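You operate a simulated robot arm through the tools that you are given. There is no shell and no other tool.

The job below is to be done with a simulated robot arm. You get a single attempt, and the scene is never put back.

JOB
Lock out the belt and wipe the oil off the end plate.
Fine: main switch off, then the safety pin in the drum lock before wiping; pad back; leave it off and pinned. What is to be rubbed or washed off counts as gone when no trace of it is left.
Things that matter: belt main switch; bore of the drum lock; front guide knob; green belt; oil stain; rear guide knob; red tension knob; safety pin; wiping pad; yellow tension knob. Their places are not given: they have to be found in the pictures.

The check looks at the end state, three seconds after you hand in, the way a careful person would. Anything else that was tipped, shoved, dropped, spilled or broken makes it a failure.

ROBOT AND FRAMES
A 6-joint arm with a two-finger parallel gripper, fixed in place. Base frame: the origin is on the floor under the middle of its stand, x ahead of it, y to its left, z up. Units: m, degrees, N and s.
With the tool pointing down near the work surface it reaches from about 0.58 to 0.94 m from the base axis. Its first joint turns from -149.0 to 149.0 degrees. Payload 3.43 kg.
The tool frame sits at the grasp point between the pads (the TCP): z along the fingers, y along the line on which they close. The tips reach 0.034 m beyond it. Largest opening 0.128 m; finger width 0.024, thickness 0.012; the body of the gripper, 0.048 by 0.13 m, starts 0.096 m behind the TCP.
Orientation is that of the tool frame in the base frame, as [roll, pitch, yaw] about the fixed x, y, z axes, in that order (R = Rz(yaw) Ry(pitch) Rx(roll)). With the fingers straight down and closing along the base's y, the tool's x points along the base's -x, its y along +y and its z along -z.

CONTROLS
- The arm moves only by the tool arm_command. Its argument "deltas" is a list of rows, each a list of 3 entries, a list of its own where there are three numbers: the turn, a rotation vector about the tool's x, y, z in degrees, then the shift along the tool's x, y, z in m, then the closure, from 0 (fully open) to 1 (shut). In form: [[[wx, wy, wz], [tx, ty, tz], fingers], ...]. A call has 1 to 20 rows; each row is the pose to reach, as a shift and turn from the pose commanded when the call began, along the tool's axes at that moment. Each row takes 0.2 s and may step no farther than 0.05 m and 8.6 degrees from the row before; otherwise, or with a gripper value out of range, the whole call is refused. Where a pose cannot be reached the arm comes as near as it can. A force on the tool above 90 N (or 10 N above the force at the start of the call, whichever is more), or a blocked arm, ends the call early, and 0.2 s more pass. The fingers move at their own pace (about 0.108 m/s each) and stop on an object; they squeeze with about 33 N. The grip force told is the motor's: it shows also when the fingers shut on nothing. Time passes only in rows, and 0.2 s behind the last, so rows that repeat a pose let the fingers close. It gives the time, the measured TCP pose, the force on the tool (base axes), the opening and the grip force at its end, in the units of the frame above (readings bear some noise), with the torque about the TCP (base axes, N m) and any sound that the robot's microphone picked up, and new pictures: "views" is both (left out), scene, wrist or none.
- Cameras (640 x 400 px; columns grow to the right, rows downward): "scene" is fixed at [0.398, 0.6493, 1.0531]; the picture's right is [-0.96, -0.29, 0.00], its down [-0.11, 0.36, -0.93] and it looks along [0.27, -0.89, -0.37] (base axes); focal length 324 px, centre (320, 200). "wrist" rides on the gripper at [0.076, -0.011, -0.16] in the tool frame; the picture's right is [0.15, 0.99, 0.00], its down [-0.88, 0.13, -0.46] and it looks along [-0.45, 0.07, 0.89] (tool axes); focal length 234 px, centre (320, 200).
- raise_lower(by): slides the trunk up (or, below 0, down) by that many m; the arm rides with it, the base frame stays. It gives what a move gives, with no picture.
- point_at(camera, pixels): for up to 12 pixels [column, row] of the newest picture of that camera ("zoom" is the newest enlarged one), the place [x, y, z] in the base frame of the surface seen there, good to about 0.002 m. It takes no simulated time.
- enlarge(camera, box): a new picture of the part [left, top, right, bottom] of that camera's present view, enlarged. It takes no simulated time.
- hand_in(): hands the job in; it is judged then, once.

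Unless the task says otherwise, let go and move clear before handing in.

The tools are called after "Emit:" as name(argument=value, ...) on one line, values as JSON. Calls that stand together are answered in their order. arm_command: Moves the arm, as the interface text tells. Its arguments: {"type":"object","properties":{"deltas":{"type":"array"},"views":{"type":"string","enum":["both","scene","wrist","none"]}},"required":["deltas"]} The other tools are called the same way: raise_lower (by) moves the trunk up or down; point_at (camera, pixels) gives the place of the surface under pixels of a picture; enlarge (camera, box) takes an enlarged picture of a part of a camera's view; hand_in () hands the job in.

At the start:

```text
clock: 0.0
ee_pos: [0.5974, -0.3359, 0.9262]
tcp_rot: [-180.0, 0.0, 180.0]
wrist_force: [-0.7, 0.8, 0.3]
moment: [0.01, 0.0, -0.04]
finger_gap: 0.128
gripper_force: 0.0
trunk travel left (down, up): [-0.475, 0.235]
```

scene: 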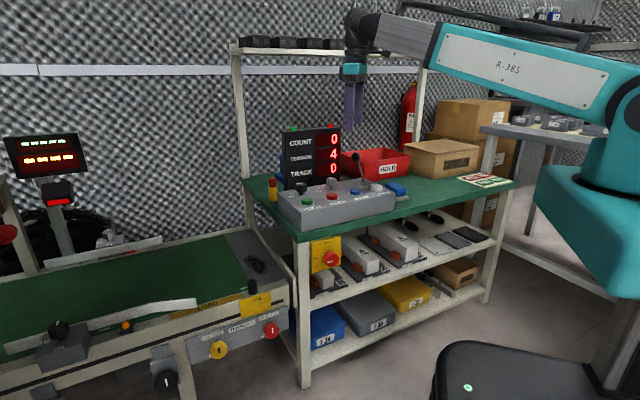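
wrist: 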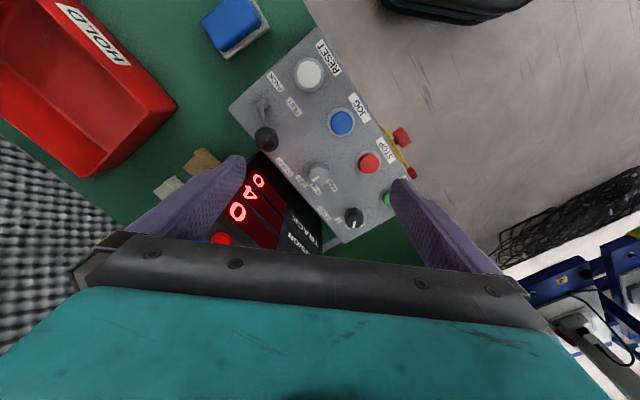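

The scene shows a bench with a control box around (335,200), a conveyor at lower left with an oil-like dark stain at about (255,262), and knobs along its side. I'll enlarge several areas to identify everything.

Emit:
enlarge(camera="scene", box=[140, 220, 300, 320])

Emit:
enlarge(camera="scene", box=[0, 280, 200, 400])

Emit:
enlarge(camera="scene", box=[250, 120, 430, 240])

Emit:
enlarge(camera="scene", box=[290, 220, 500, 350])

```text
4.00 times, centred on (220, 270) of scene
```

zoom: 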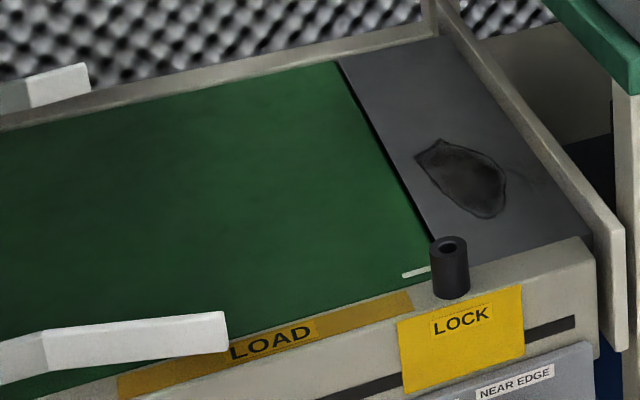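

```text
3.20 times, centred on (100, 340) of scene
```

zoom: 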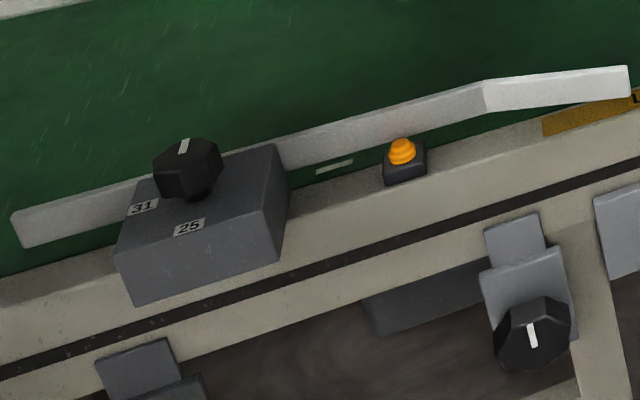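

```text
3.33 times, centred on (340, 180) of scene
```

zoom: 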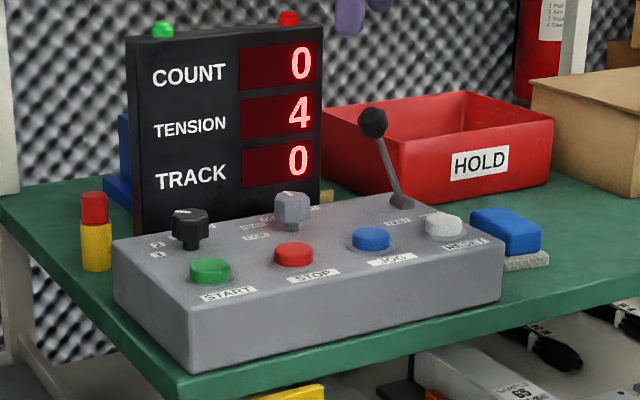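

```text
3.05 times, centred on (395, 285) of scene
```

zoom: 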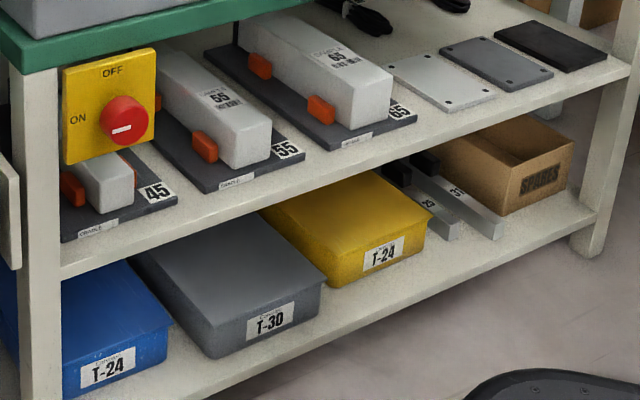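

The zooms show the main switch (red rotary knob on the yellow plate, mark pointing to ON), the black LOCK tube with a bore, the oil stain on the end plate, the blue wiping pad on the bench, and a red/yellow piece that may be the pin. I'll measure these positions.

Emit:
point_at(camera="scene", pixels=[[272, 181], [272, 195], [273, 202], [397, 187], [399, 196], [330, 258], [320, 243], [252, 281], [252, 292], [255, 264], [245, 258], [265, 272]])

Emit:
enlarge(camera="scene", box=[255, 165, 295, 215])

Emit:
enlarge(camera="scene", box=[300, 230, 350, 280])

Emit:
enlarge(camera="scene", box=[370, 170, 430, 210])

Emit:
enlarge(camera="scene", box=[230, 240, 290, 310])

```text
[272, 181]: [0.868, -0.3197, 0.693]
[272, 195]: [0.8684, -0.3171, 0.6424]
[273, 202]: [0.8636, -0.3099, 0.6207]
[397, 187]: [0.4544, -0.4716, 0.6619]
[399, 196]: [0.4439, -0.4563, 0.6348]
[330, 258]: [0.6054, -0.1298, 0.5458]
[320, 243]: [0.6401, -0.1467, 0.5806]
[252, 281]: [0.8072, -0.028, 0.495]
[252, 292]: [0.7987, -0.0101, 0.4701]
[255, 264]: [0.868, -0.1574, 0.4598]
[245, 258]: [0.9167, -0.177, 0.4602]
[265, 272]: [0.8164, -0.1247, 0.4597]
```

```text
8.00 times, centred on (275, 190) of scene
```

zoom: 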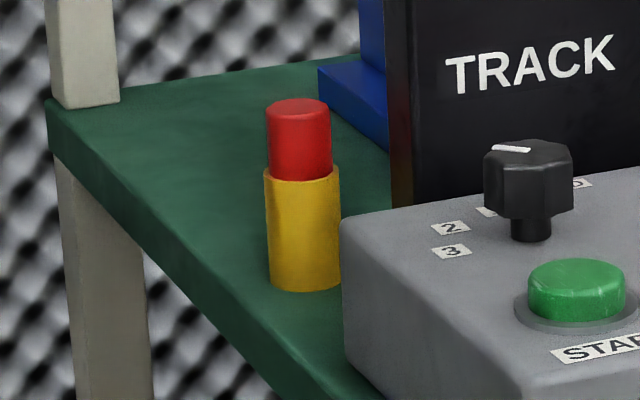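

```text
8.00 times, centred on (325, 255) of scene
```

zoom: 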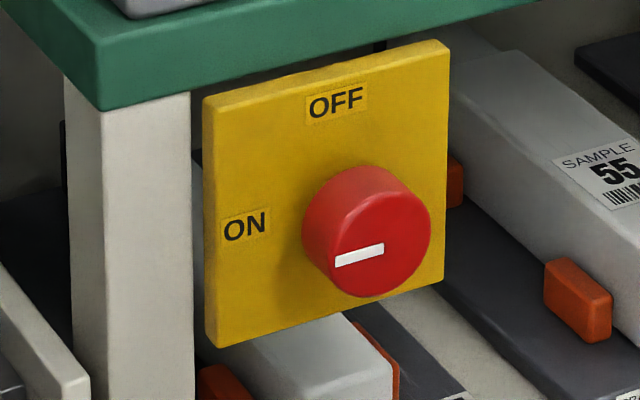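

```text
10.00 times, centred on (400, 190) of scene
```

zoom: 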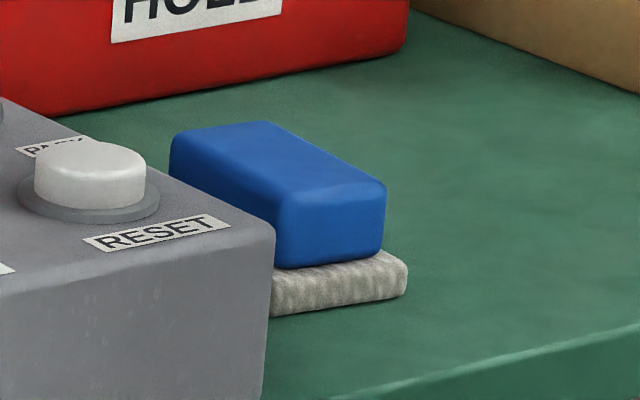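

```text
5.71 times, centred on (260, 275) of scene
```

zoom: 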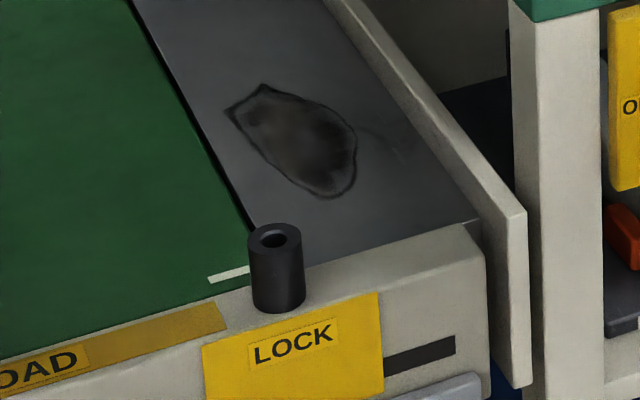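

The red head sits in a yellow holder (pin), and the switch's white mark points to ON. I'll re-enlarge the switch plate to get its plane and knob axis.

Emit:
enlarge(camera="scene", box=[300, 230, 350, 280])

Emit:
point_at(camera="zoom", pixels=[[230, 120], [430, 70], [230, 320], [430, 270], [300, 130], [370, 250], [340, 262], [380, 250], [320, 195], [365, 175], [400, 200], [370, 285]])

```text
8.00 times, centred on (325, 255) of scene
```

zoom: 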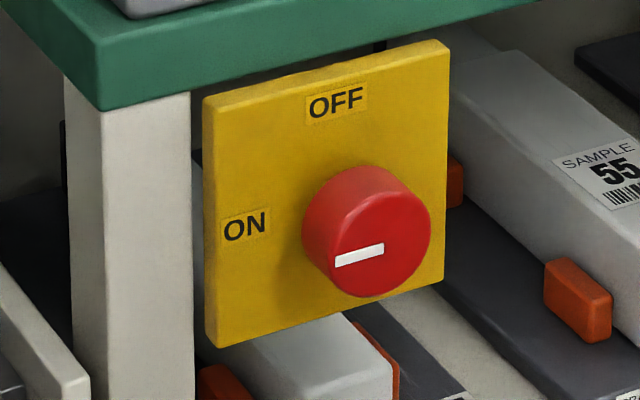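

```text
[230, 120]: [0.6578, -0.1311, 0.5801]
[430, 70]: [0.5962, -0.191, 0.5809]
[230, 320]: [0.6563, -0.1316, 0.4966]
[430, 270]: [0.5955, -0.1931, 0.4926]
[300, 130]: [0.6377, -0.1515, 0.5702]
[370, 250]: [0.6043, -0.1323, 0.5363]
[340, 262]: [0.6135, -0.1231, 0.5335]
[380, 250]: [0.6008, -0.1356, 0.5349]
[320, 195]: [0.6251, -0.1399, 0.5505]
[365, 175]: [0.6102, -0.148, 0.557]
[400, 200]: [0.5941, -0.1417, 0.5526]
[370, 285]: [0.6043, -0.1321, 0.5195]
```

The plate is vertical with its outward normal about (-0.71, 0.71, 0); the knob face is at about (0.602,-0.134,0.54) standing 0.037 m off the plate. I'll measure bench edge, leg, conveyor guard, black object at (515,370) and other obstacles before moving.

Emit:
point_at(camera="scene", pixels=[[515, 365], [445, 350], [600, 380], [300, 236], [400, 213], [480, 195], [301, 260], [292, 270], [340, 205], [372, 212], [288, 215], [303, 230]])

Emit:
point_at(camera="wrist", pixels=[[450, 5], [400, 140], [412, 173], [345, 242], [233, 110], [317, 35], [230, 25], [240, 50], [420, 260], [200, 160], [310, 75], [265, 138]])

Emit:
enlarge(camera="scene", box=[400, 0, 640, 400])

```text
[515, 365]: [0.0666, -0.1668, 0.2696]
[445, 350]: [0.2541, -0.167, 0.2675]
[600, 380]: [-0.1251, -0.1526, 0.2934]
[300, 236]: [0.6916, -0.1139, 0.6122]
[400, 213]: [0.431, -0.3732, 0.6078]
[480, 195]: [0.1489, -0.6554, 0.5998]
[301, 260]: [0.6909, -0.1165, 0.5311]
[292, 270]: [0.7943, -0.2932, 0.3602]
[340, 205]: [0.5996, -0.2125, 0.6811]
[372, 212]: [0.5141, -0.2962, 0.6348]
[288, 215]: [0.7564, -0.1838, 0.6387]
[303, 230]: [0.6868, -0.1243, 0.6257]
```

```text
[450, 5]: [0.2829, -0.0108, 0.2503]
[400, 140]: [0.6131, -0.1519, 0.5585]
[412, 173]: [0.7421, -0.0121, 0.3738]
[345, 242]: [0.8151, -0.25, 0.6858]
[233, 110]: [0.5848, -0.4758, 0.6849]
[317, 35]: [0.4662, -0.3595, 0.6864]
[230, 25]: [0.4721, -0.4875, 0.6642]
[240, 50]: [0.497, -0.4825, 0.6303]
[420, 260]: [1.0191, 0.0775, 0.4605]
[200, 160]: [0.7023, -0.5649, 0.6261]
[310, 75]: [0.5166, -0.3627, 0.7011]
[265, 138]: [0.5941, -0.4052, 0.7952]
```

```text
1.00 times, centred on (520, 200) of scene (not enlarged: the box is as wide or as high as the picture)
```

zoom: 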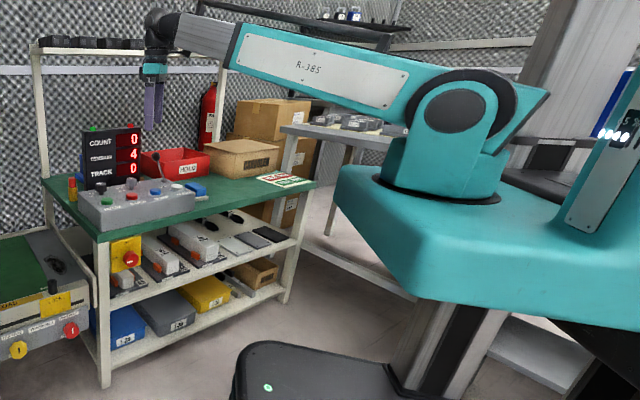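

The wide zoom shows the arm's shoulder and the turret platform to the right. I'll measure the robot's own geometry to plan a horizontal approach to the switch.

Emit:
point_at(camera="zoom", pixels=[[455, 105], [440, 160], [440, 195], [345, 180], [412, 305], [540, 220], [500, 70], [320, 70], [170, 25], [155, 70], [600, 200], [430, 340]])

```text
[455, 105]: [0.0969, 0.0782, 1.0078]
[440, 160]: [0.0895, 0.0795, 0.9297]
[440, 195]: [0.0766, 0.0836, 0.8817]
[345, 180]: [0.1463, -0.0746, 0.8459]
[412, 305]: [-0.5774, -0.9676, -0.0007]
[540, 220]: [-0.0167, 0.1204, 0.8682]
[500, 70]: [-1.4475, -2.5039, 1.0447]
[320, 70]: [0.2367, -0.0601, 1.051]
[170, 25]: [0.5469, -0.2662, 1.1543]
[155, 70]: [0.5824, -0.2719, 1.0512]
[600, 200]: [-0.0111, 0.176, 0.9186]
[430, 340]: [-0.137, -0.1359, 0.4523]
```

The arm's turret is near the base axis with its shoulder at z≈1.0, so raising the trunk gives room to fold down to the low, horizontal switch approach. I'll raise the trunk by 0.2.

Emit:
raise_lower(by=0.2)

```text
clock: 2.2
ee_pos: [0.5964, -0.3368, 1.1248]
tcp_rot: [-180.0, 0.0, 179.9]
wrist_force: [0.0, 0.4, 0.3]
moment: [0.01, -0.03, -0.01]
finger_gap: 0.1277
gripper_force: 0.0
trunk travel left (down, up): [-0.675, 0.035]
```

The trunk is up (TCP z 1.125). I'll swing over to a free spot in front of the switch (about 0.60, 0.02, 0.65), yawing 45° with the tool still down.

Emit:
arm_command(deltas=[[[0, 0, 5.625], [0, 0.0445, 0], 0], [[0, 0, 11.25], [0, 0.089, 0], 0], [[0, 0, 16.875], [0, 0.1335, 0], 0], [[0, 0, 22.5], [0, 0.178, 0], 0], [[0, 0, 28.125], [0, 0.2225, 0], 0], [[0, 0, 33.75], [0, 0.267, 0], 0], [[0, 0, 39.375], [0, 0.3115, 0], 0], [[0, 0, 45], [0, 0.356, 0], 0], [[0, 0, 45], [0, 0.356, 0.0476], 0], [[0, 0, 45], [0, 0.356, 0.0952], 0], [[0, 0, 45], [0, 0.356, 0.1428], 0], [[0, 0, 45], [0, 0.356, 0.1904], 0], [[0, 0, 45], [0, 0.356, 0.238], 0], [[0, 0, 45], [0, 0.356, 0.2856], 0], [[0, 0, 45], [0, 0.356, 0.3332], 0], [[0, 0, 45], [0, 0.356, 0.3808], 0], [[0, 0, 45], [0, 0.356, 0.4284], 0], [[0, 0, 45], [0, 0.356, 0.476], 0]])

```text
clock: 3.0
ee_pos: [0.599, -0.2121, 1.1254]
tcp_rot: [-179.7, 1.1, 164.8]
wrist_force: [0.4, -0.3, -0.7]
moment: [0.14, -0.01, 0.07]
finger_gap: 0.1279
gripper_force: 0.1
trunk travel left (down, up): [-0.675, 0.035]
stopped in row 4: the force on the tool passed its limit at 118 N (the readings are from after the stop); the commanded pose is now the measured one
```

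scene: 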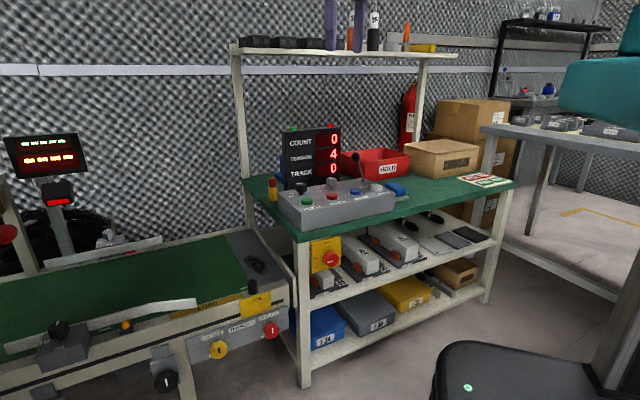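
wrist: 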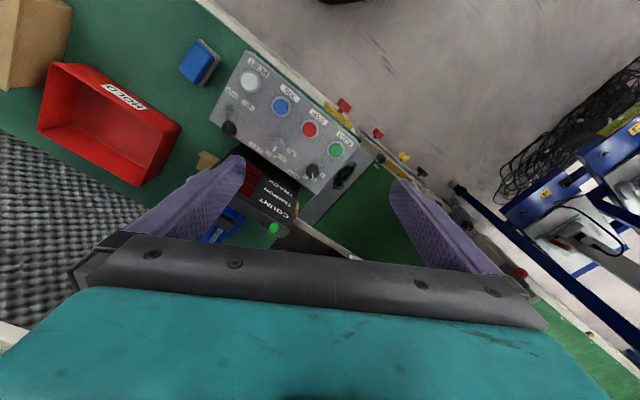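

The call stopped in row 4 on a force spike. I need to see whether the gripper touched the upper shelf or something on it around (345,30), so I'll enlarge and measure there.

Emit:
enlarge(camera="scene", box=[220, 0, 470, 120])

Emit:
point_at(camera="scene", pixels=[[332, 30], [358, 30], [373, 40], [405, 35], [300, 52], [420, 55], [393, 45], [245, 60], [350, 10], [424, 70], [340, 55], [260, 45]])

Emit:
enlarge(camera="scene", box=[300, 0, 640, 400])

```text
2.56 times, centred on (345, 60) of scene
```

zoom: 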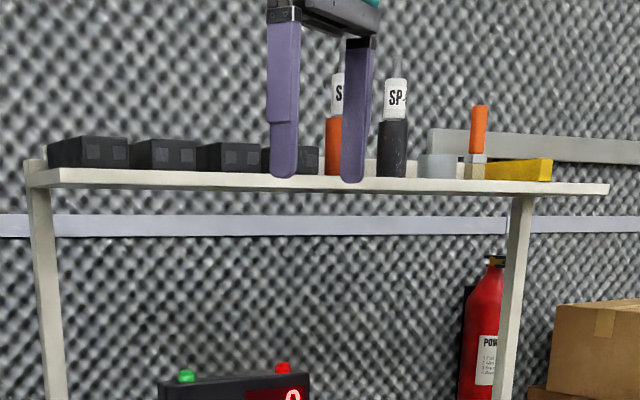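

```text
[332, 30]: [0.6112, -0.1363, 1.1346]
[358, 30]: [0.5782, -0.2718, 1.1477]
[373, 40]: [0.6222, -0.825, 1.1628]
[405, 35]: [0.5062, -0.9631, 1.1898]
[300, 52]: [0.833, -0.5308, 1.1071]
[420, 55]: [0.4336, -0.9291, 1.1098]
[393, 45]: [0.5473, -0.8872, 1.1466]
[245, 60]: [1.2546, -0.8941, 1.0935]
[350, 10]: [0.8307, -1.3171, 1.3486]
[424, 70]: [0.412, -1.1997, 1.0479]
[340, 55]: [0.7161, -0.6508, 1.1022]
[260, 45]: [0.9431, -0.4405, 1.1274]
```

```text
1.00 times, centred on (470, 200) of scene (not enlarged: the box is as wide or as high as the picture)
```

zoom: 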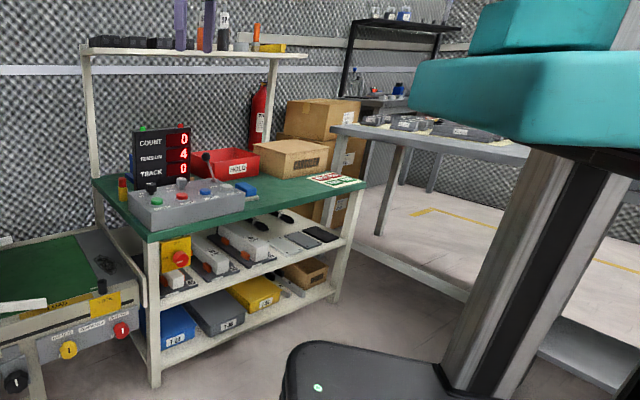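

Nothing near the gripper was touched (shelf is 0.4 m away; its items stand as before), so the spike likely came from the arm folding. I'll lower straight down 0.2 m gently to test, with room over the control box.

Emit:
arm_command(deltas=[[[0, 0, 0], [0, 0, 0.02], 0], [[0, 0, 0], [0, 0, 0.05], 0], [[0, 0, 0], [0, 0, 0.08], 0], [[0, 0, 0], [0, 0, 0.11], 0], [[0, 0, 0], [0, 0, 0.14], 0], [[0, 0, 0], [0, 0, 0.17], 0], [[0, 0, 0], [0, 0, 0.2], 0]])

```text
clock: 4.6
ee_pos: [0.6039, -0.2123, 0.9254]
tcp_rot: [-179.9, 1.1, 164.8]
wrist_force: [-0.4, 0.1, 1.0]
moment: [0.02, -0.02, -0.01]
finger_gap: 0.128
gripper_force: 0.0
trunk travel left (down, up): [-0.675, 0.035]
```

scene: 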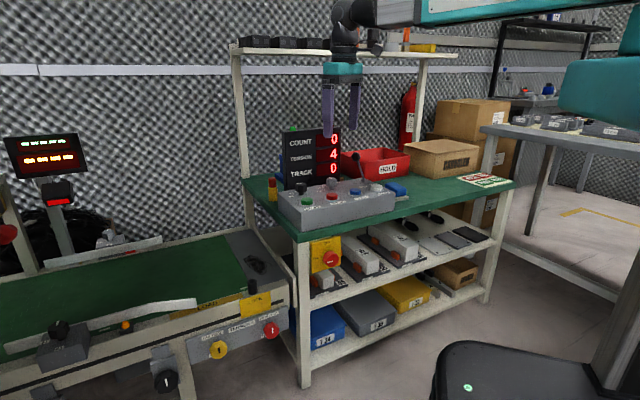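
wrist: 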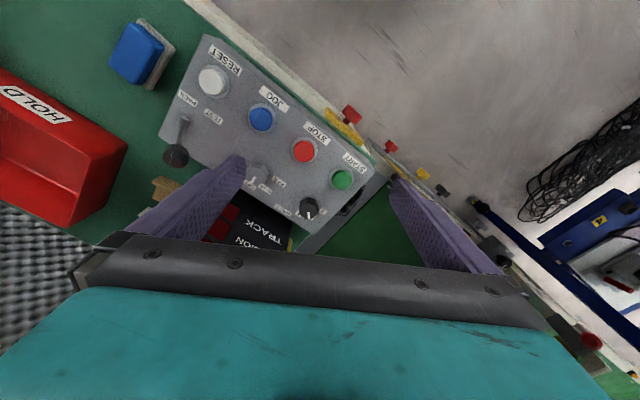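

No spike this time and the arm tracked well. I'll now move diagonally past the bench's front edge to about (0.66, 0.03, 0.80), yawing to 135°.

Emit:
arm_command(deltas=[[[0.02, 0.07, 2], [0.0006, 0.0166, 0.0083], 0], [[0.05, 0.2, 5.6], [0.0018, 0.0465, 0.0234], 0], [[0.09, 0.33, 9.3], [0.003, 0.0776, 0.039], 0], [[0.13, 0.47, 13], [0.004, 0.1086, 0.0547], 0], [[0.17, 0.6, 16.8], [0.0053, 0.1396, 0.0703], 0], [[0.2, 0.74, 20.5], [0.0065, 0.1706, 0.086], 0], [[0.24, 0.87, 24.2], [0.0076, 0.2017, 0.1016], 0], [[0.27, 1.0, 27.9], [0.0088, 0.2327, 0.1172], 0], [[0.29, 1.07, 29.8], [0.0094, 0.2482, 0.125], 0]])

```text
clock: 6.6
ee_pos: [0.6616, 0.0288, 0.8005]
tcp_rot: [-179.7, 0.1, 135.0]
wrist_force: [0.3, 0.5, -0.1]
moment: [0.0, 0.01, 0.02]
finger_gap: 0.128
gripper_force: 0.0
trunk travel left (down, up): [-0.675, 0.035]
```

scene: 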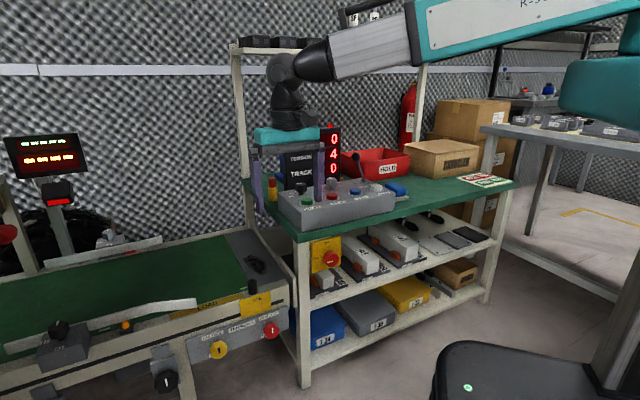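
wrist: 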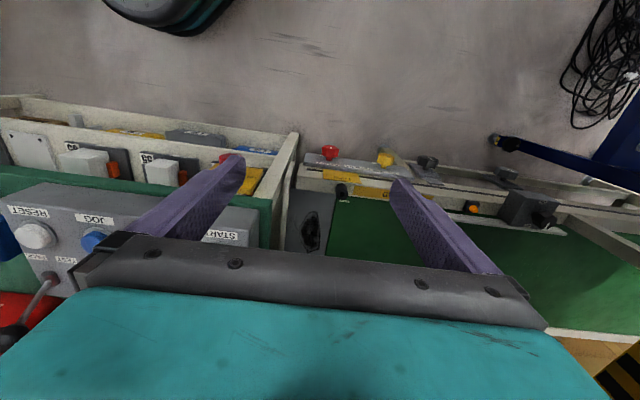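

The tool is at (0.66, 0.03, 0.80), facing down with its x along the plate normal. Now I'll pitch the tool to horizontal in front of the switch while descending to z≈0.54 with about 0.15 m stand-off.

Emit:
arm_command(deltas=[[[0, -5, 0], [0.004, -0.01, 0.015], 0], [[0, -12, 0], [0.01, -0.022, 0.038], 0], [[0, -19, 0], [0.016, -0.035, 0.06], 0], [[0, -26, 0], [0.022, -0.048, 0.082], 0], [[0, -33, 0], [0.028, -0.06, 0.104], 0], [[0, -40, 0], [0.034, -0.072, 0.126], 0], [[0, -47, 0], [0.04, -0.085, 0.148], 0], [[0, -54, 0], [0.046, -0.098, 0.17], 0], [[0, -61, 0], [0.052, -0.11, 0.19], 0], [[0, -68, 0], [0.058, -0.122, 0.21], 0], [[0, -75, 0], [0.064, -0.135, 0.228], 0], [[0, -82, 0], [0.07, -0.147, 0.245], 0], [[0, -87, 0], [0.074, -0.153, 0.255], 0], [[0, -90, 0], [0.0765, -0.157, 0.26], 0]])

```text
clock: 9.6
ee_pos: [0.6018, 0.0379, 0.6387]
tcp_rot: [-106.8, 89.8, -152.1]
wrist_force: [-0.1, 0.0, 0.1]
moment: [0.0, 0.04, -0.01]
finger_gap: 0.1279
gripper_force: 0.0
out of reach, approached as far as the arm can: row 10, 11, 12, 13, 14
trunk travel left (down, up): [-0.675, 0.035]
```

scene: 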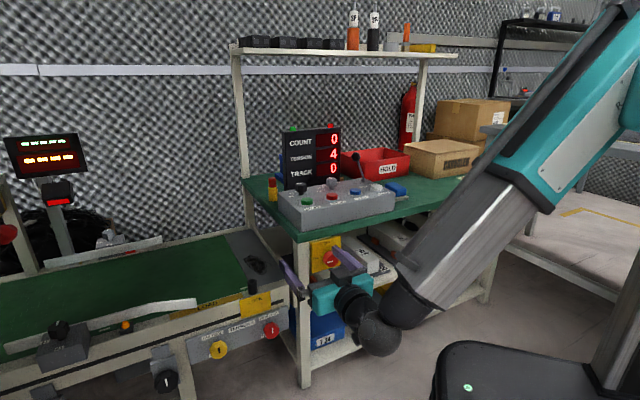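
wrist: 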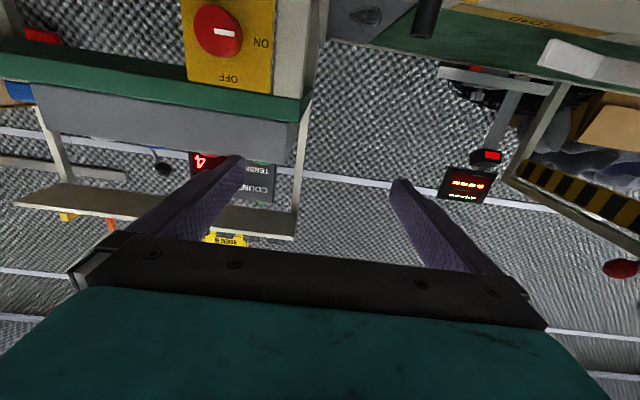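

The tool is horizontal now but the arm stopped short (TCP at 0.602, 0.038, 0.639): the wrist could not come nearer to the base. I'll measure the arm links in the picture to learn which limit this is.

Emit:
point_at(camera="scene", pixels=[[620, 30], [560, 150], [510, 200], [450, 250], [410, 300], [375, 335], [355, 300], [330, 296], [620, 110], [600, 90]])

Emit:
enlarge(camera="scene", box=[340, 0, 640, 400])

```text
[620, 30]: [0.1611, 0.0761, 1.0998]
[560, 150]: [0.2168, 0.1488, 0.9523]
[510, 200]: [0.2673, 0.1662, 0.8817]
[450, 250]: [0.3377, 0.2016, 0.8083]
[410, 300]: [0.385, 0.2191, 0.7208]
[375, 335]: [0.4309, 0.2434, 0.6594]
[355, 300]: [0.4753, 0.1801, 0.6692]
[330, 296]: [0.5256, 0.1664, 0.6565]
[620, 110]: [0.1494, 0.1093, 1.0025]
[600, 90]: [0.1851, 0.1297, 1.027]
```

```text
1.00 times, centred on (490, 200) of scene (not enlarged: the box is as wide or as high as the picture)
```

zoom: 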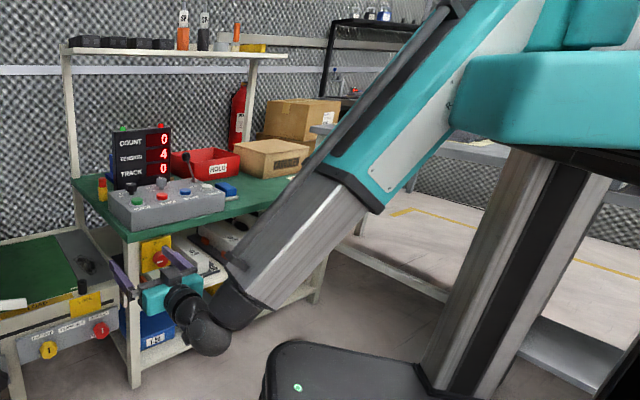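

The arm is a telescoping boom and its shoulder pitch bottoms out at about -53°, so the trunk should be near its starting height for this approach. I'll raise the tool by 0.18 m with the arm first, then lower the trunk.

Emit:
arm_command(deltas=[[[0, 0, 0], [-0.015, 0, 0], 0], [[0, 0, 0], [-0.045, 0, 0], 0], [[0, 0, 0], [-0.075, 0, 0], 0], [[0, 0, 0], [-0.105, 0, 0], 0], [[0, 0, 0], [-0.135, 0, 0], 0], [[0, 0, 0], [-0.165, 0, 0], 0], [[0, 0, 0], [-0.18, 0, 0], 0]], views="none")

Emit:
raise_lower(by=-0.22)

```text
clock: 11.2
ee_pos: [0.6095, 0.0355, 0.823]
tcp_rot: [-68.1, 89.7, -113.1]
wrist_force: [0.2, -0.1, -0.2]
moment: [-0.01, 0.0, 0.0]
finger_gap: 0.128
gripper_force: 0.1
trunk travel left (down, up): [-0.675, 0.035]
```

```text
clock: 13.5
ee_pos: [0.6097, 0.0362, 0.6018]
tcp_rot: [-68.6, 89.9, -113.7]
wrist_force: [0.2, 0.3, -0.3]
moment: [-0.02, -0.01, 0.02]
finger_gap: 0.1279
gripper_force: 0.0
trunk travel left (down, up): [-0.455, 0.255]
```

The tool is horizontal at (0.610, 0.036, 0.602). Next I'll drop to z≈0.55, advance to about 0.06 m in front of the knob face plane, and slide sideways to line up with the knob.

Emit:
arm_command(deltas=[[[0, 0, 0], [0.012, 0, 0.01], 0], [[0, 0, 0], [0.032, -0.01, 0.03], 0], [[0, 0, 0], [0.052, -0.03, 0.05], 0], [[0, 0, 0], [0.054, -0.055, 0.0545], 0], [[0, 0, 0], [0.055, -0.08, 0.0545], 0], [[0, 0, 0], [0.056, -0.105, 0.0545], 0], [[0, 0, 0], [0.058, -0.12, 0.0545], 0], [[0, 0, 0], [0.06, -0.1257, 0.0545], 0], [[0, 0, 0], [0.06, -0.1257, 0.0545], 0]])

```text
clock: 15.5
ee_pos: [0.5591, -0.0911, 0.5434]
tcp_rot: [-68.6, 89.7, -113.6]
wrist_force: [0.9, -0.2, -0.2]
moment: [0.0, -0.02, -0.01]
finger_gap: 0.128
gripper_force: 0.1
trunk travel left (down, up): [-0.455, 0.255]
```

scene: 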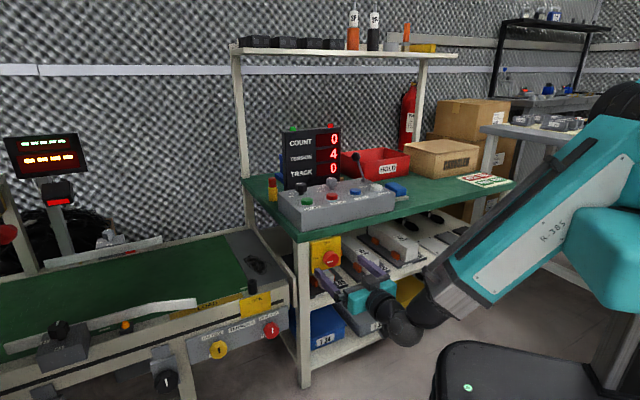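
wrist: 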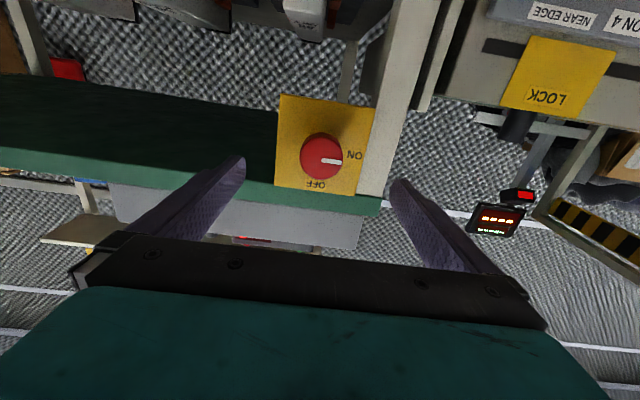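

The tool is now in front of the switch at (0.559,-0.091,0.543). The wrist view shows the red knob centred near (321,157); I'll measure it precisely.

Emit:
enlarge(camera="wrist", box=[260, 80, 400, 220])

Emit:
point_at(camera="wrist", pixels=[[321, 157], [305, 157], [339, 157], [321, 142], [321, 172], [312, 148], [330, 167], [290, 110], [365, 110], [290, 180], [355, 190]])

```text
2.86 times, centred on (330, 150) of wrist
```

zoom: 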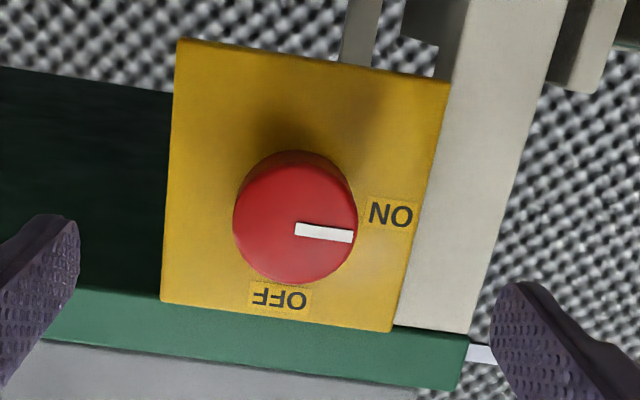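

```text
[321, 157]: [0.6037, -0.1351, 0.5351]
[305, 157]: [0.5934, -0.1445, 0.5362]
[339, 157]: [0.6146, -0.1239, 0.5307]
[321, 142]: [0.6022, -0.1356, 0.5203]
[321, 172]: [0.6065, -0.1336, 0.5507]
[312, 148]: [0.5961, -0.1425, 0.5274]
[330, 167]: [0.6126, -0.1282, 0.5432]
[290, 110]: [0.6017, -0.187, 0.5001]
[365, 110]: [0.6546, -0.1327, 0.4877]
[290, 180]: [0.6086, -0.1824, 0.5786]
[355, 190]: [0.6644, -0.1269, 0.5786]
```

The knob's face centre is at about (0.604,-0.135,0.5365), 0.04 m wide, mark pointing to ON. I'll part-close the fingers, centre on it, and advance so the tips straddle the knob.

Emit:
arm_command(deltas=[[[0, 0, 0], [0.004, 0.0003, 0.0], 0.4], [[0, 0, 0], [0.007, 0.0003, 0.005], 0.4], [[0, 0, 0], [0.007, 0.0003, 0.02], 0.4], [[0, 0, 0], [0.007, 0.0003, 0.035], 0.4], [[0, 0, 0], [0.007, 0.0003, 0.048], 0.4], [[0, 0, 0], [0.007, 0.0003, 0.0545], 0.4], [[0, 0, 0], [0.007, 0.0003, 0.0545], 0.4]])

```text
clock: 17.1
ee_pos: [0.5977, -0.1294, 0.5351]
tcp_rot: [-71.3, 89.8, -116.2]
wrist_force: [-0.1, -0.3, -0.4]
moment: [0.0, 0.0, 0.03]
finger_gap: 0.0767
gripper_force: 0.1
trunk travel left (down, up): [-0.455, 0.255]
```

scene: 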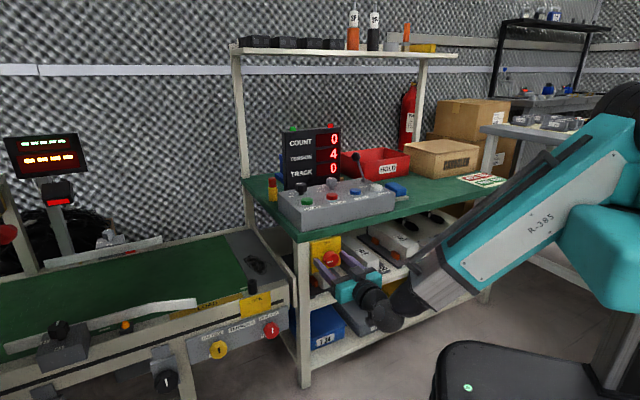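
wrist: 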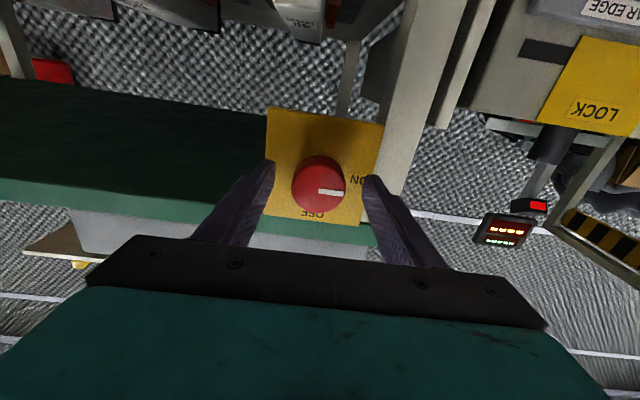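

The fingers straddle the knob (tips about 0.010 m off the plate). I'll close on it.

Emit:
arm_command(deltas=[[[0, 0, 0], [0, 0, 0], 1], [[0, 0, 0], [0, 0, 0], 1], [[0, 0, 0], [0, 0, 0], 1]], views="wrist")

```text
clock: 17.9
ee_pos: [0.5965, -0.1294, 0.5362]
tcp_rot: [-66.5, 89.8, -111.7]
wrist_force: [-5.4, -8.8, -0.8]
moment: [-0.08, -0.16, -0.42]
finger_gap: 0.0433
gripper_force: 45.3
trunk travel left (down, up): [-0.455, 0.255]
```

wrist: 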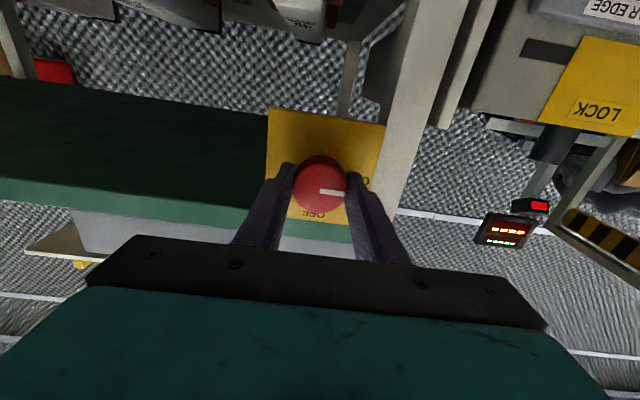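

Gripped with gap 0.0433 m. Now I'll turn the knob +90° about the tool axis (ON → OFF, clockwise seen from the front), easing 1 mm sideways to relieve the side load.

Emit:
arm_command(deltas=[[[0, 0, 0], [0, -0.0008, 0], 1], [[0, 0, 4], [0, -0.001, 0], 1], [[0, 0, 11], [0, -0.001, 0], 1], [[0, 0, 19], [0, -0.001, 0], 1], [[0, 0, 27], [0, -0.001, 0], 1], [[0, 0, 35], [0, -0.001, 0], 1], [[0, 0, 43], [0, -0.001, 0], 1], [[0, 0, 51], [0, -0.001, 0], 1], [[0, 0, 59], [0, -0.001, 0], 1], [[0, 0, 67], [0, -0.001, 0], 1], [[0, 0, 75], [0, -0.001, 0], 1], [[0, 0, 82], [0, -0.001, 0], 1], [[0, 0, 87], [0, -0.001, 0], 1], [[0, 0, 90], [0, -0.001, 0], 1], [[0, 0, 90], [0, -0.001, 0], 1]])

```text
clock: 19.3
ee_pos: [0.5986, -0.1301, 0.5404]
tcp_rot: [93.8, 60.2, 44.8]
wrist_force: [2.9, -15.6, -13.6]
moment: [-0.65, -0.58, -0.32]
finger_gap: 0.0435
gripper_force: 45.6
out of reach, approached as far as the arm can: row 6
trunk travel left (down, up): [-0.455, 0.255]
stopped in row 6: the force on the tool passed its limit at 92 N (the readings are from after the stop); the commanded pose is now the measured one
```

scene: 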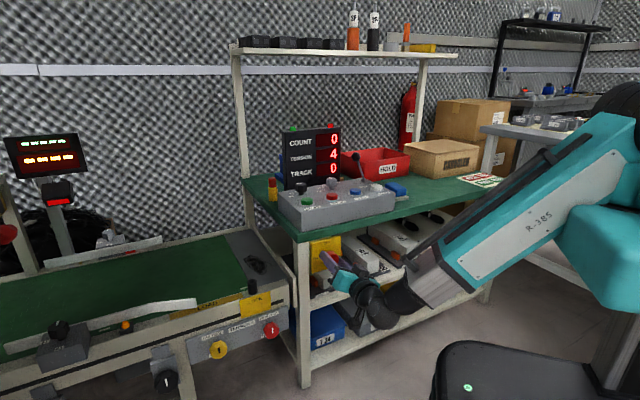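
wrist: 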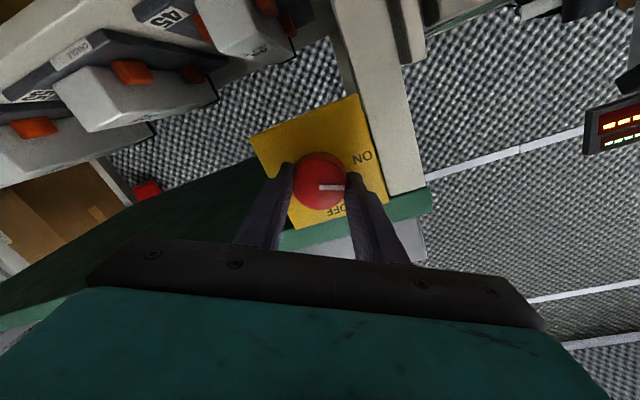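

The knob turned about 30° along with the fingers, then the wrist hit a limit. I'll open the fingers around the knob and see whether it stays.

Emit:
arm_command(deltas=[[[0, 0, 0], [0, 0, 0], 0.4], [[0, 0, 0], [0, 0, 0], 0.4], [[0, 0, 0], [0, 0, 0], 0.4]], views="wrist")

Emit:
enlarge(camera="wrist", box=[240, 100, 400, 240])

```text
clock: 20.1
ee_pos: [0.5984, -0.1293, 0.5419]
tcp_rot: [93.2, 60.2, 44.5]
wrist_force: [-0.4, -0.3, 0.4]
moment: [-0.01, -0.02, -0.01]
finger_gap: 0.077
gripper_force: 0.0
trunk travel left (down, up): [-0.455, 0.255]
```

wrist: 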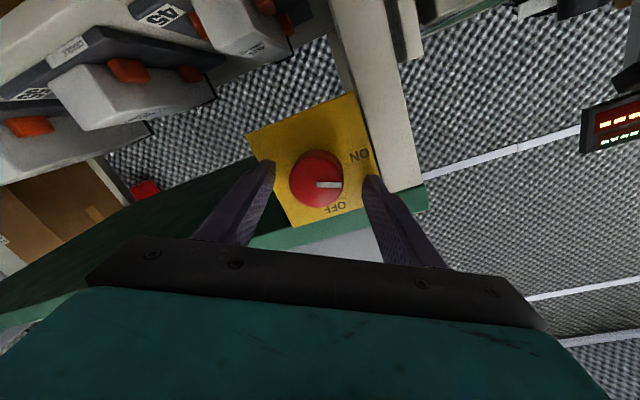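

```text
2.86 times, centred on (320, 170) of wrist
```

zoom: 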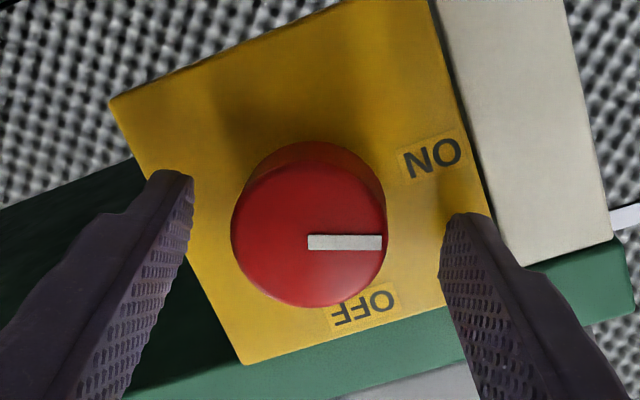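

The knob stayed at ~30° toward OFF. I'll swing the open fingers back about 75° around the knob axis (to -45°) and recentre, so I can regrip and turn the remaining 60°.

Emit:
arm_command(deltas=[[[-0.1, -0.07, -3], [0.002, -0.002, -0.0002], 0.4], [[-0.43, -0.29, -10], [0.004, -0.0039, -0.0004], 0.4], [[-0.74, -0.49, -17], [0.004, -0.0039, -0.0004], 0.4], [[-1.05, -0.7, -24], [0.004, -0.0039, -0.0004], 0.4], [[-1.36, -0.9, -31], [0.004, -0.0039, -0.0004], 0.4], [[-1.66, -1.1, -38], [0.004, -0.0039, -0.0004], 0.4], [[-1.96, -1.3, -45], [0.004, -0.0039, -0.0004], 0.4], [[-2.27, -1.5, -52], [0.004, -0.0039, -0.0004], 0.4], [[-2.57, -1.7, -59], [0.004, -0.0039, -0.0004], 0.4], [[-2.88, -1.9, -66], [0.004, -0.0039, -0.0004], 0.4], [[-3.14, -2.08, -72], [0.004, -0.0039, -0.0004], 0.4], [[-3.26, -2.16, -74.8], [0.004, -0.0039, -0.0004], 0.4], [[-3.26, -2.16, -74.8], [0.004, -0.0039, -0.0004], 0.4]])

```text
clock: 22.9
ee_pos: [0.5982, -0.1296, 0.5369]
tcp_rot: [-90.0, 45.0, -135.0]
wrist_force: [0.3, -0.3, 1.3]
moment: [0.02, 0.01, 0.02]
finger_gap: 0.077
gripper_force: 0.1
trunk travel left (down, up): [-0.455, 0.255]
```

scene: 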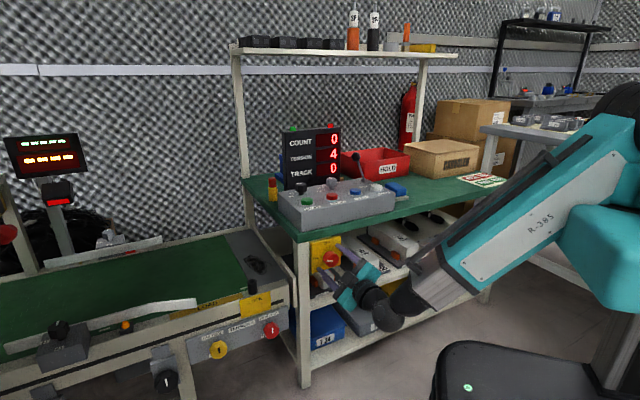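
wrist: 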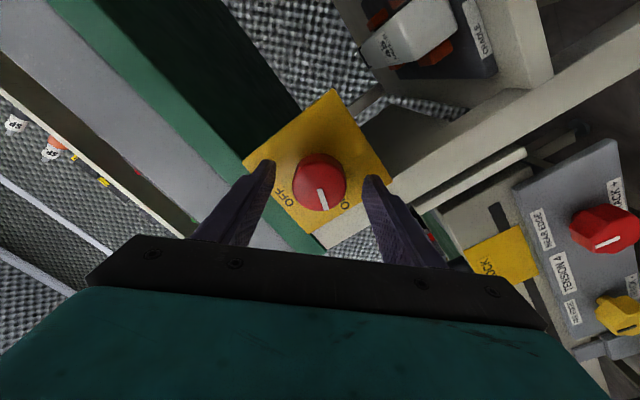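

The tool is centred at -45° with the knob between the fingers at (318,180). I'll close again and check side forces.

Emit:
arm_command(deltas=[[[0, 0, 0], [0, 0, 0], 1], [[0, 0, 0], [0, 0, 0], 1], [[0, 0, 0], [0, 0, 0], 1]], views="wrist")

```text
clock: 23.7
ee_pos: [0.5976, -0.1293, 0.5372]
tcp_rot: [-89.8, 45.1, -135.0]
wrist_force: [-1.0, -4.0, 3.9]
moment: [-0.21, -0.2, -0.17]
finger_gap: 0.0432
gripper_force: 45.2
trunk travel left (down, up): [-0.455, 0.255]
```

wrist: 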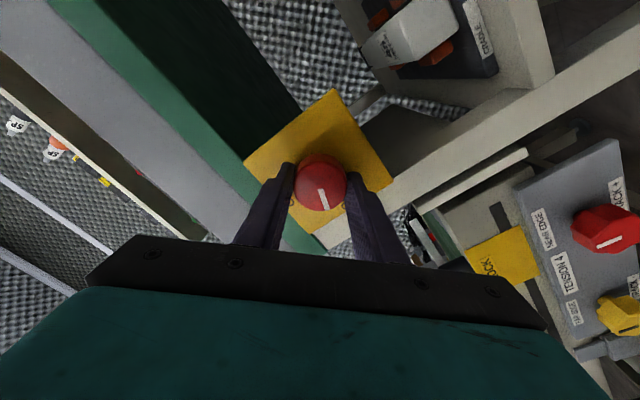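

Low side force (5 N). Now I turn +60° to bring the mark to OFF.

Emit:
arm_command(deltas=[[[0, 0, 3], [0, -0.0005, 0], 1], [[0, 0, 10], [0, -0.0005, 0], 1], [[0, 0, 17], [0, -0.0005, 0], 1], [[0, 0, 24], [0, -0.0005, 0], 1], [[0, 0, 31], [0, -0.0005, 0], 1], [[0, 0, 38], [0, -0.0005, 0], 1], [[0, 0, 45], [0, -0.0005, 0], 1], [[0, 0, 52], [0, -0.0005, 0], 1], [[0, 0, 57], [0, -0.0005, 0], 1], [[0, 0, 60], [0, -0.0005, 0], 1], [[0, 0, 60], [0, -0.0005, 0], 1]])

Emit:
enlarge(camera="wrist", box=[240, 100, 400, 240])

```text
clock: 26.1
ee_pos: [0.5964, -0.13, 0.5383]
tcp_rot: [89.9, 74.9, 44.9]
wrist_force: [12.6, -15.5, 4.9]
moment: [-0.51, -0.57, -0.49]
finger_gap: 0.0433
gripper_force: 44.9
trunk travel left (down, up): [-0.455, 0.255]
```

scene: 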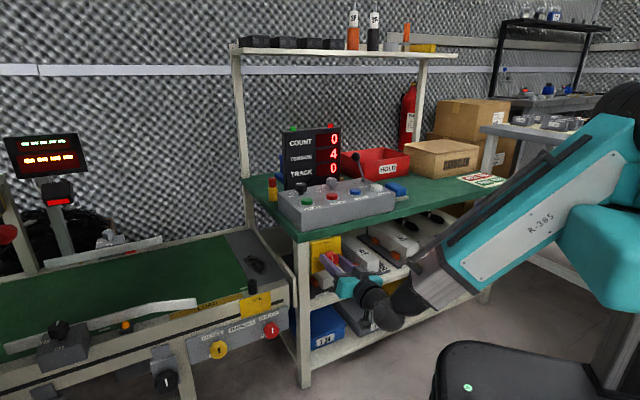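
wrist: 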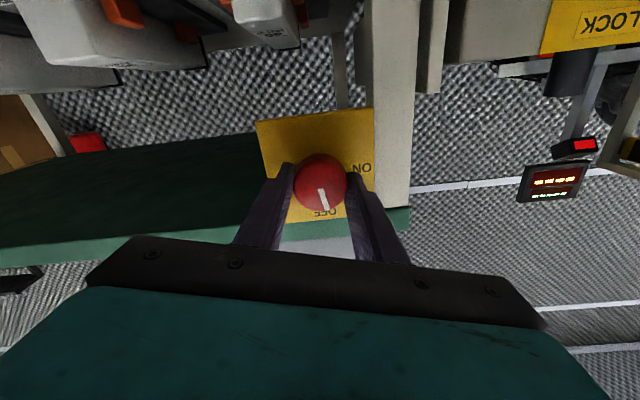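

```text
2.86 times, centred on (320, 170) of wrist
```

zoom: 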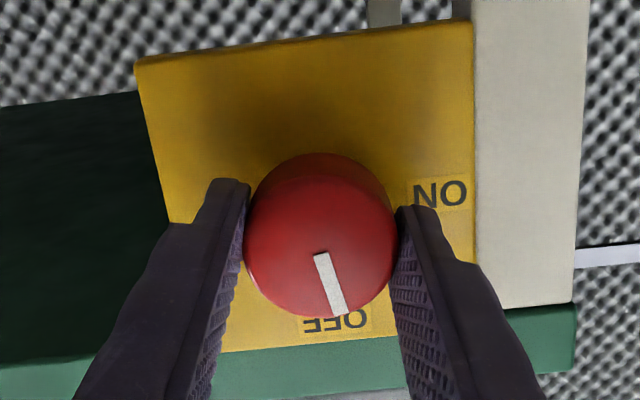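

The mark is still about 12° short of OFF (tip leaning to the ON side in the zoom). I'll turn another 12°.

Emit:
arm_command(deltas=[[[0, 0, 4], [0, 0, 0], 1], [[0, 0, 8], [0, 0, 0], 1], [[0, 0, 12], [0, 0, 0], 1], [[0, 0, 12], [0, 0, 0], 1]], views="wrist")

Emit:
enlarge(camera="wrist", box=[240, 100, 400, 240])

```text
clock: 27.1
ee_pos: [0.5963, -0.1303, 0.5369]
tcp_rot: [90.6, 63.4, 45.2]
wrist_force: [-2.4, -11.4, 1.1]
moment: [-0.9, -0.13, -0.34]
finger_gap: 0.0434
gripper_force: 44.8
trunk travel left (down, up): [-0.455, 0.255]
```

wrist: 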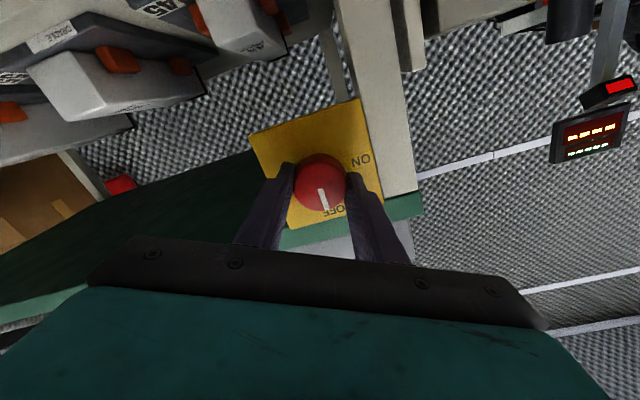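

```text
2.86 times, centred on (320, 170) of wrist
```

zoom: 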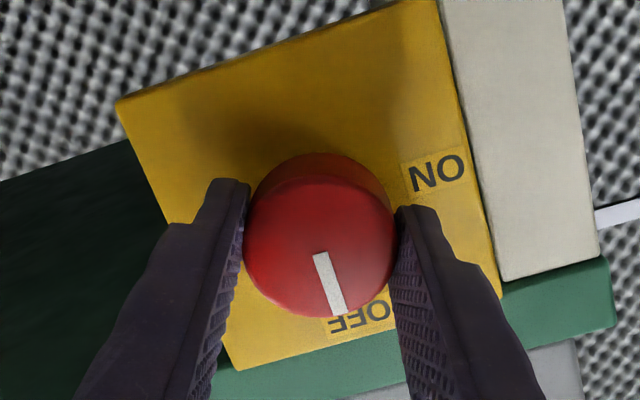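

The mark now looks aligned with the plate's vertical direction and points to OFF. I'll open the fingers, and check it.

Emit:
arm_command(deltas=[[[0, 0, 0], [0, 0, 0], 0.4], [[0, 0, 0], [0, 0, 0], 0.4], [[0, 0, 0], [0, 0, 0], 0.4]])

Emit:
enlarge(camera="wrist", box=[240, 100, 400, 240])

Emit:
enlarge(camera="scene", box=[300, 225, 360, 285])

```text
clock: 27.9
ee_pos: [0.5971, -0.1297, 0.5371]
tcp_rot: [90.5, 63.3, 45.2]
wrist_force: [1.2, 0.0, -0.6]
moment: [-0.03, 0.0, -0.03]
finger_gap: 0.0765
gripper_force: 0.0
trunk travel left (down, up): [-0.455, 0.255]
```

scene: 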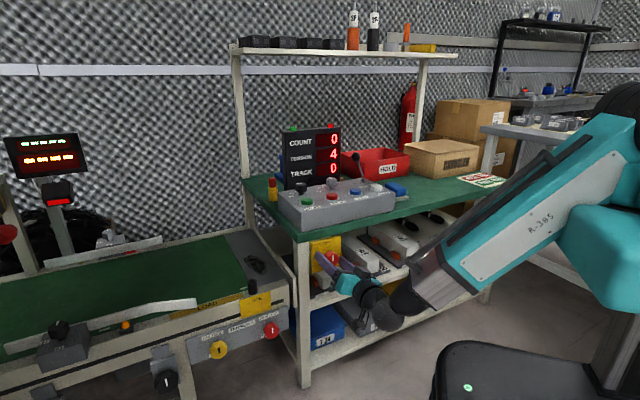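
wrist: 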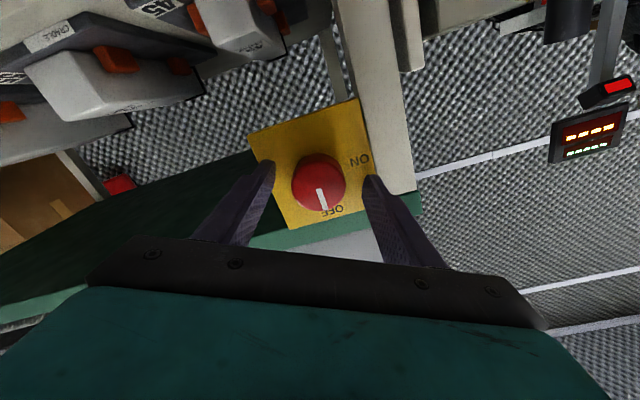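

```text
2.86 times, centred on (320, 170) of wrist
```

zoom: 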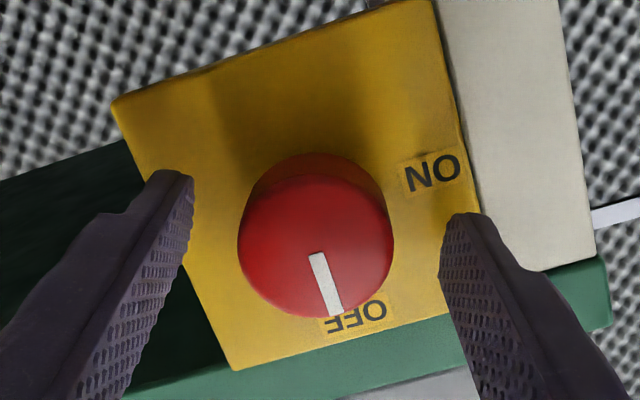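

```text
6.67 times, centred on (330, 255) of scene
```

zoom: 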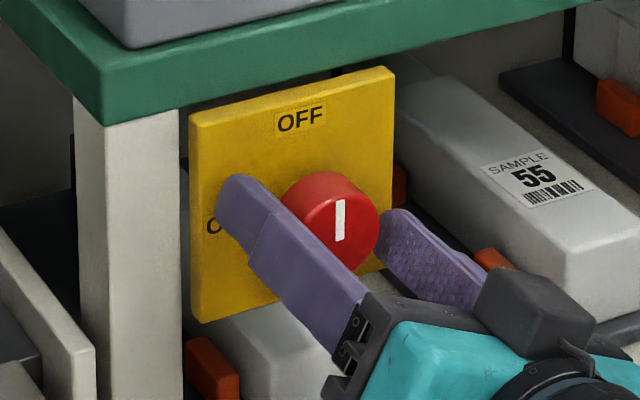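

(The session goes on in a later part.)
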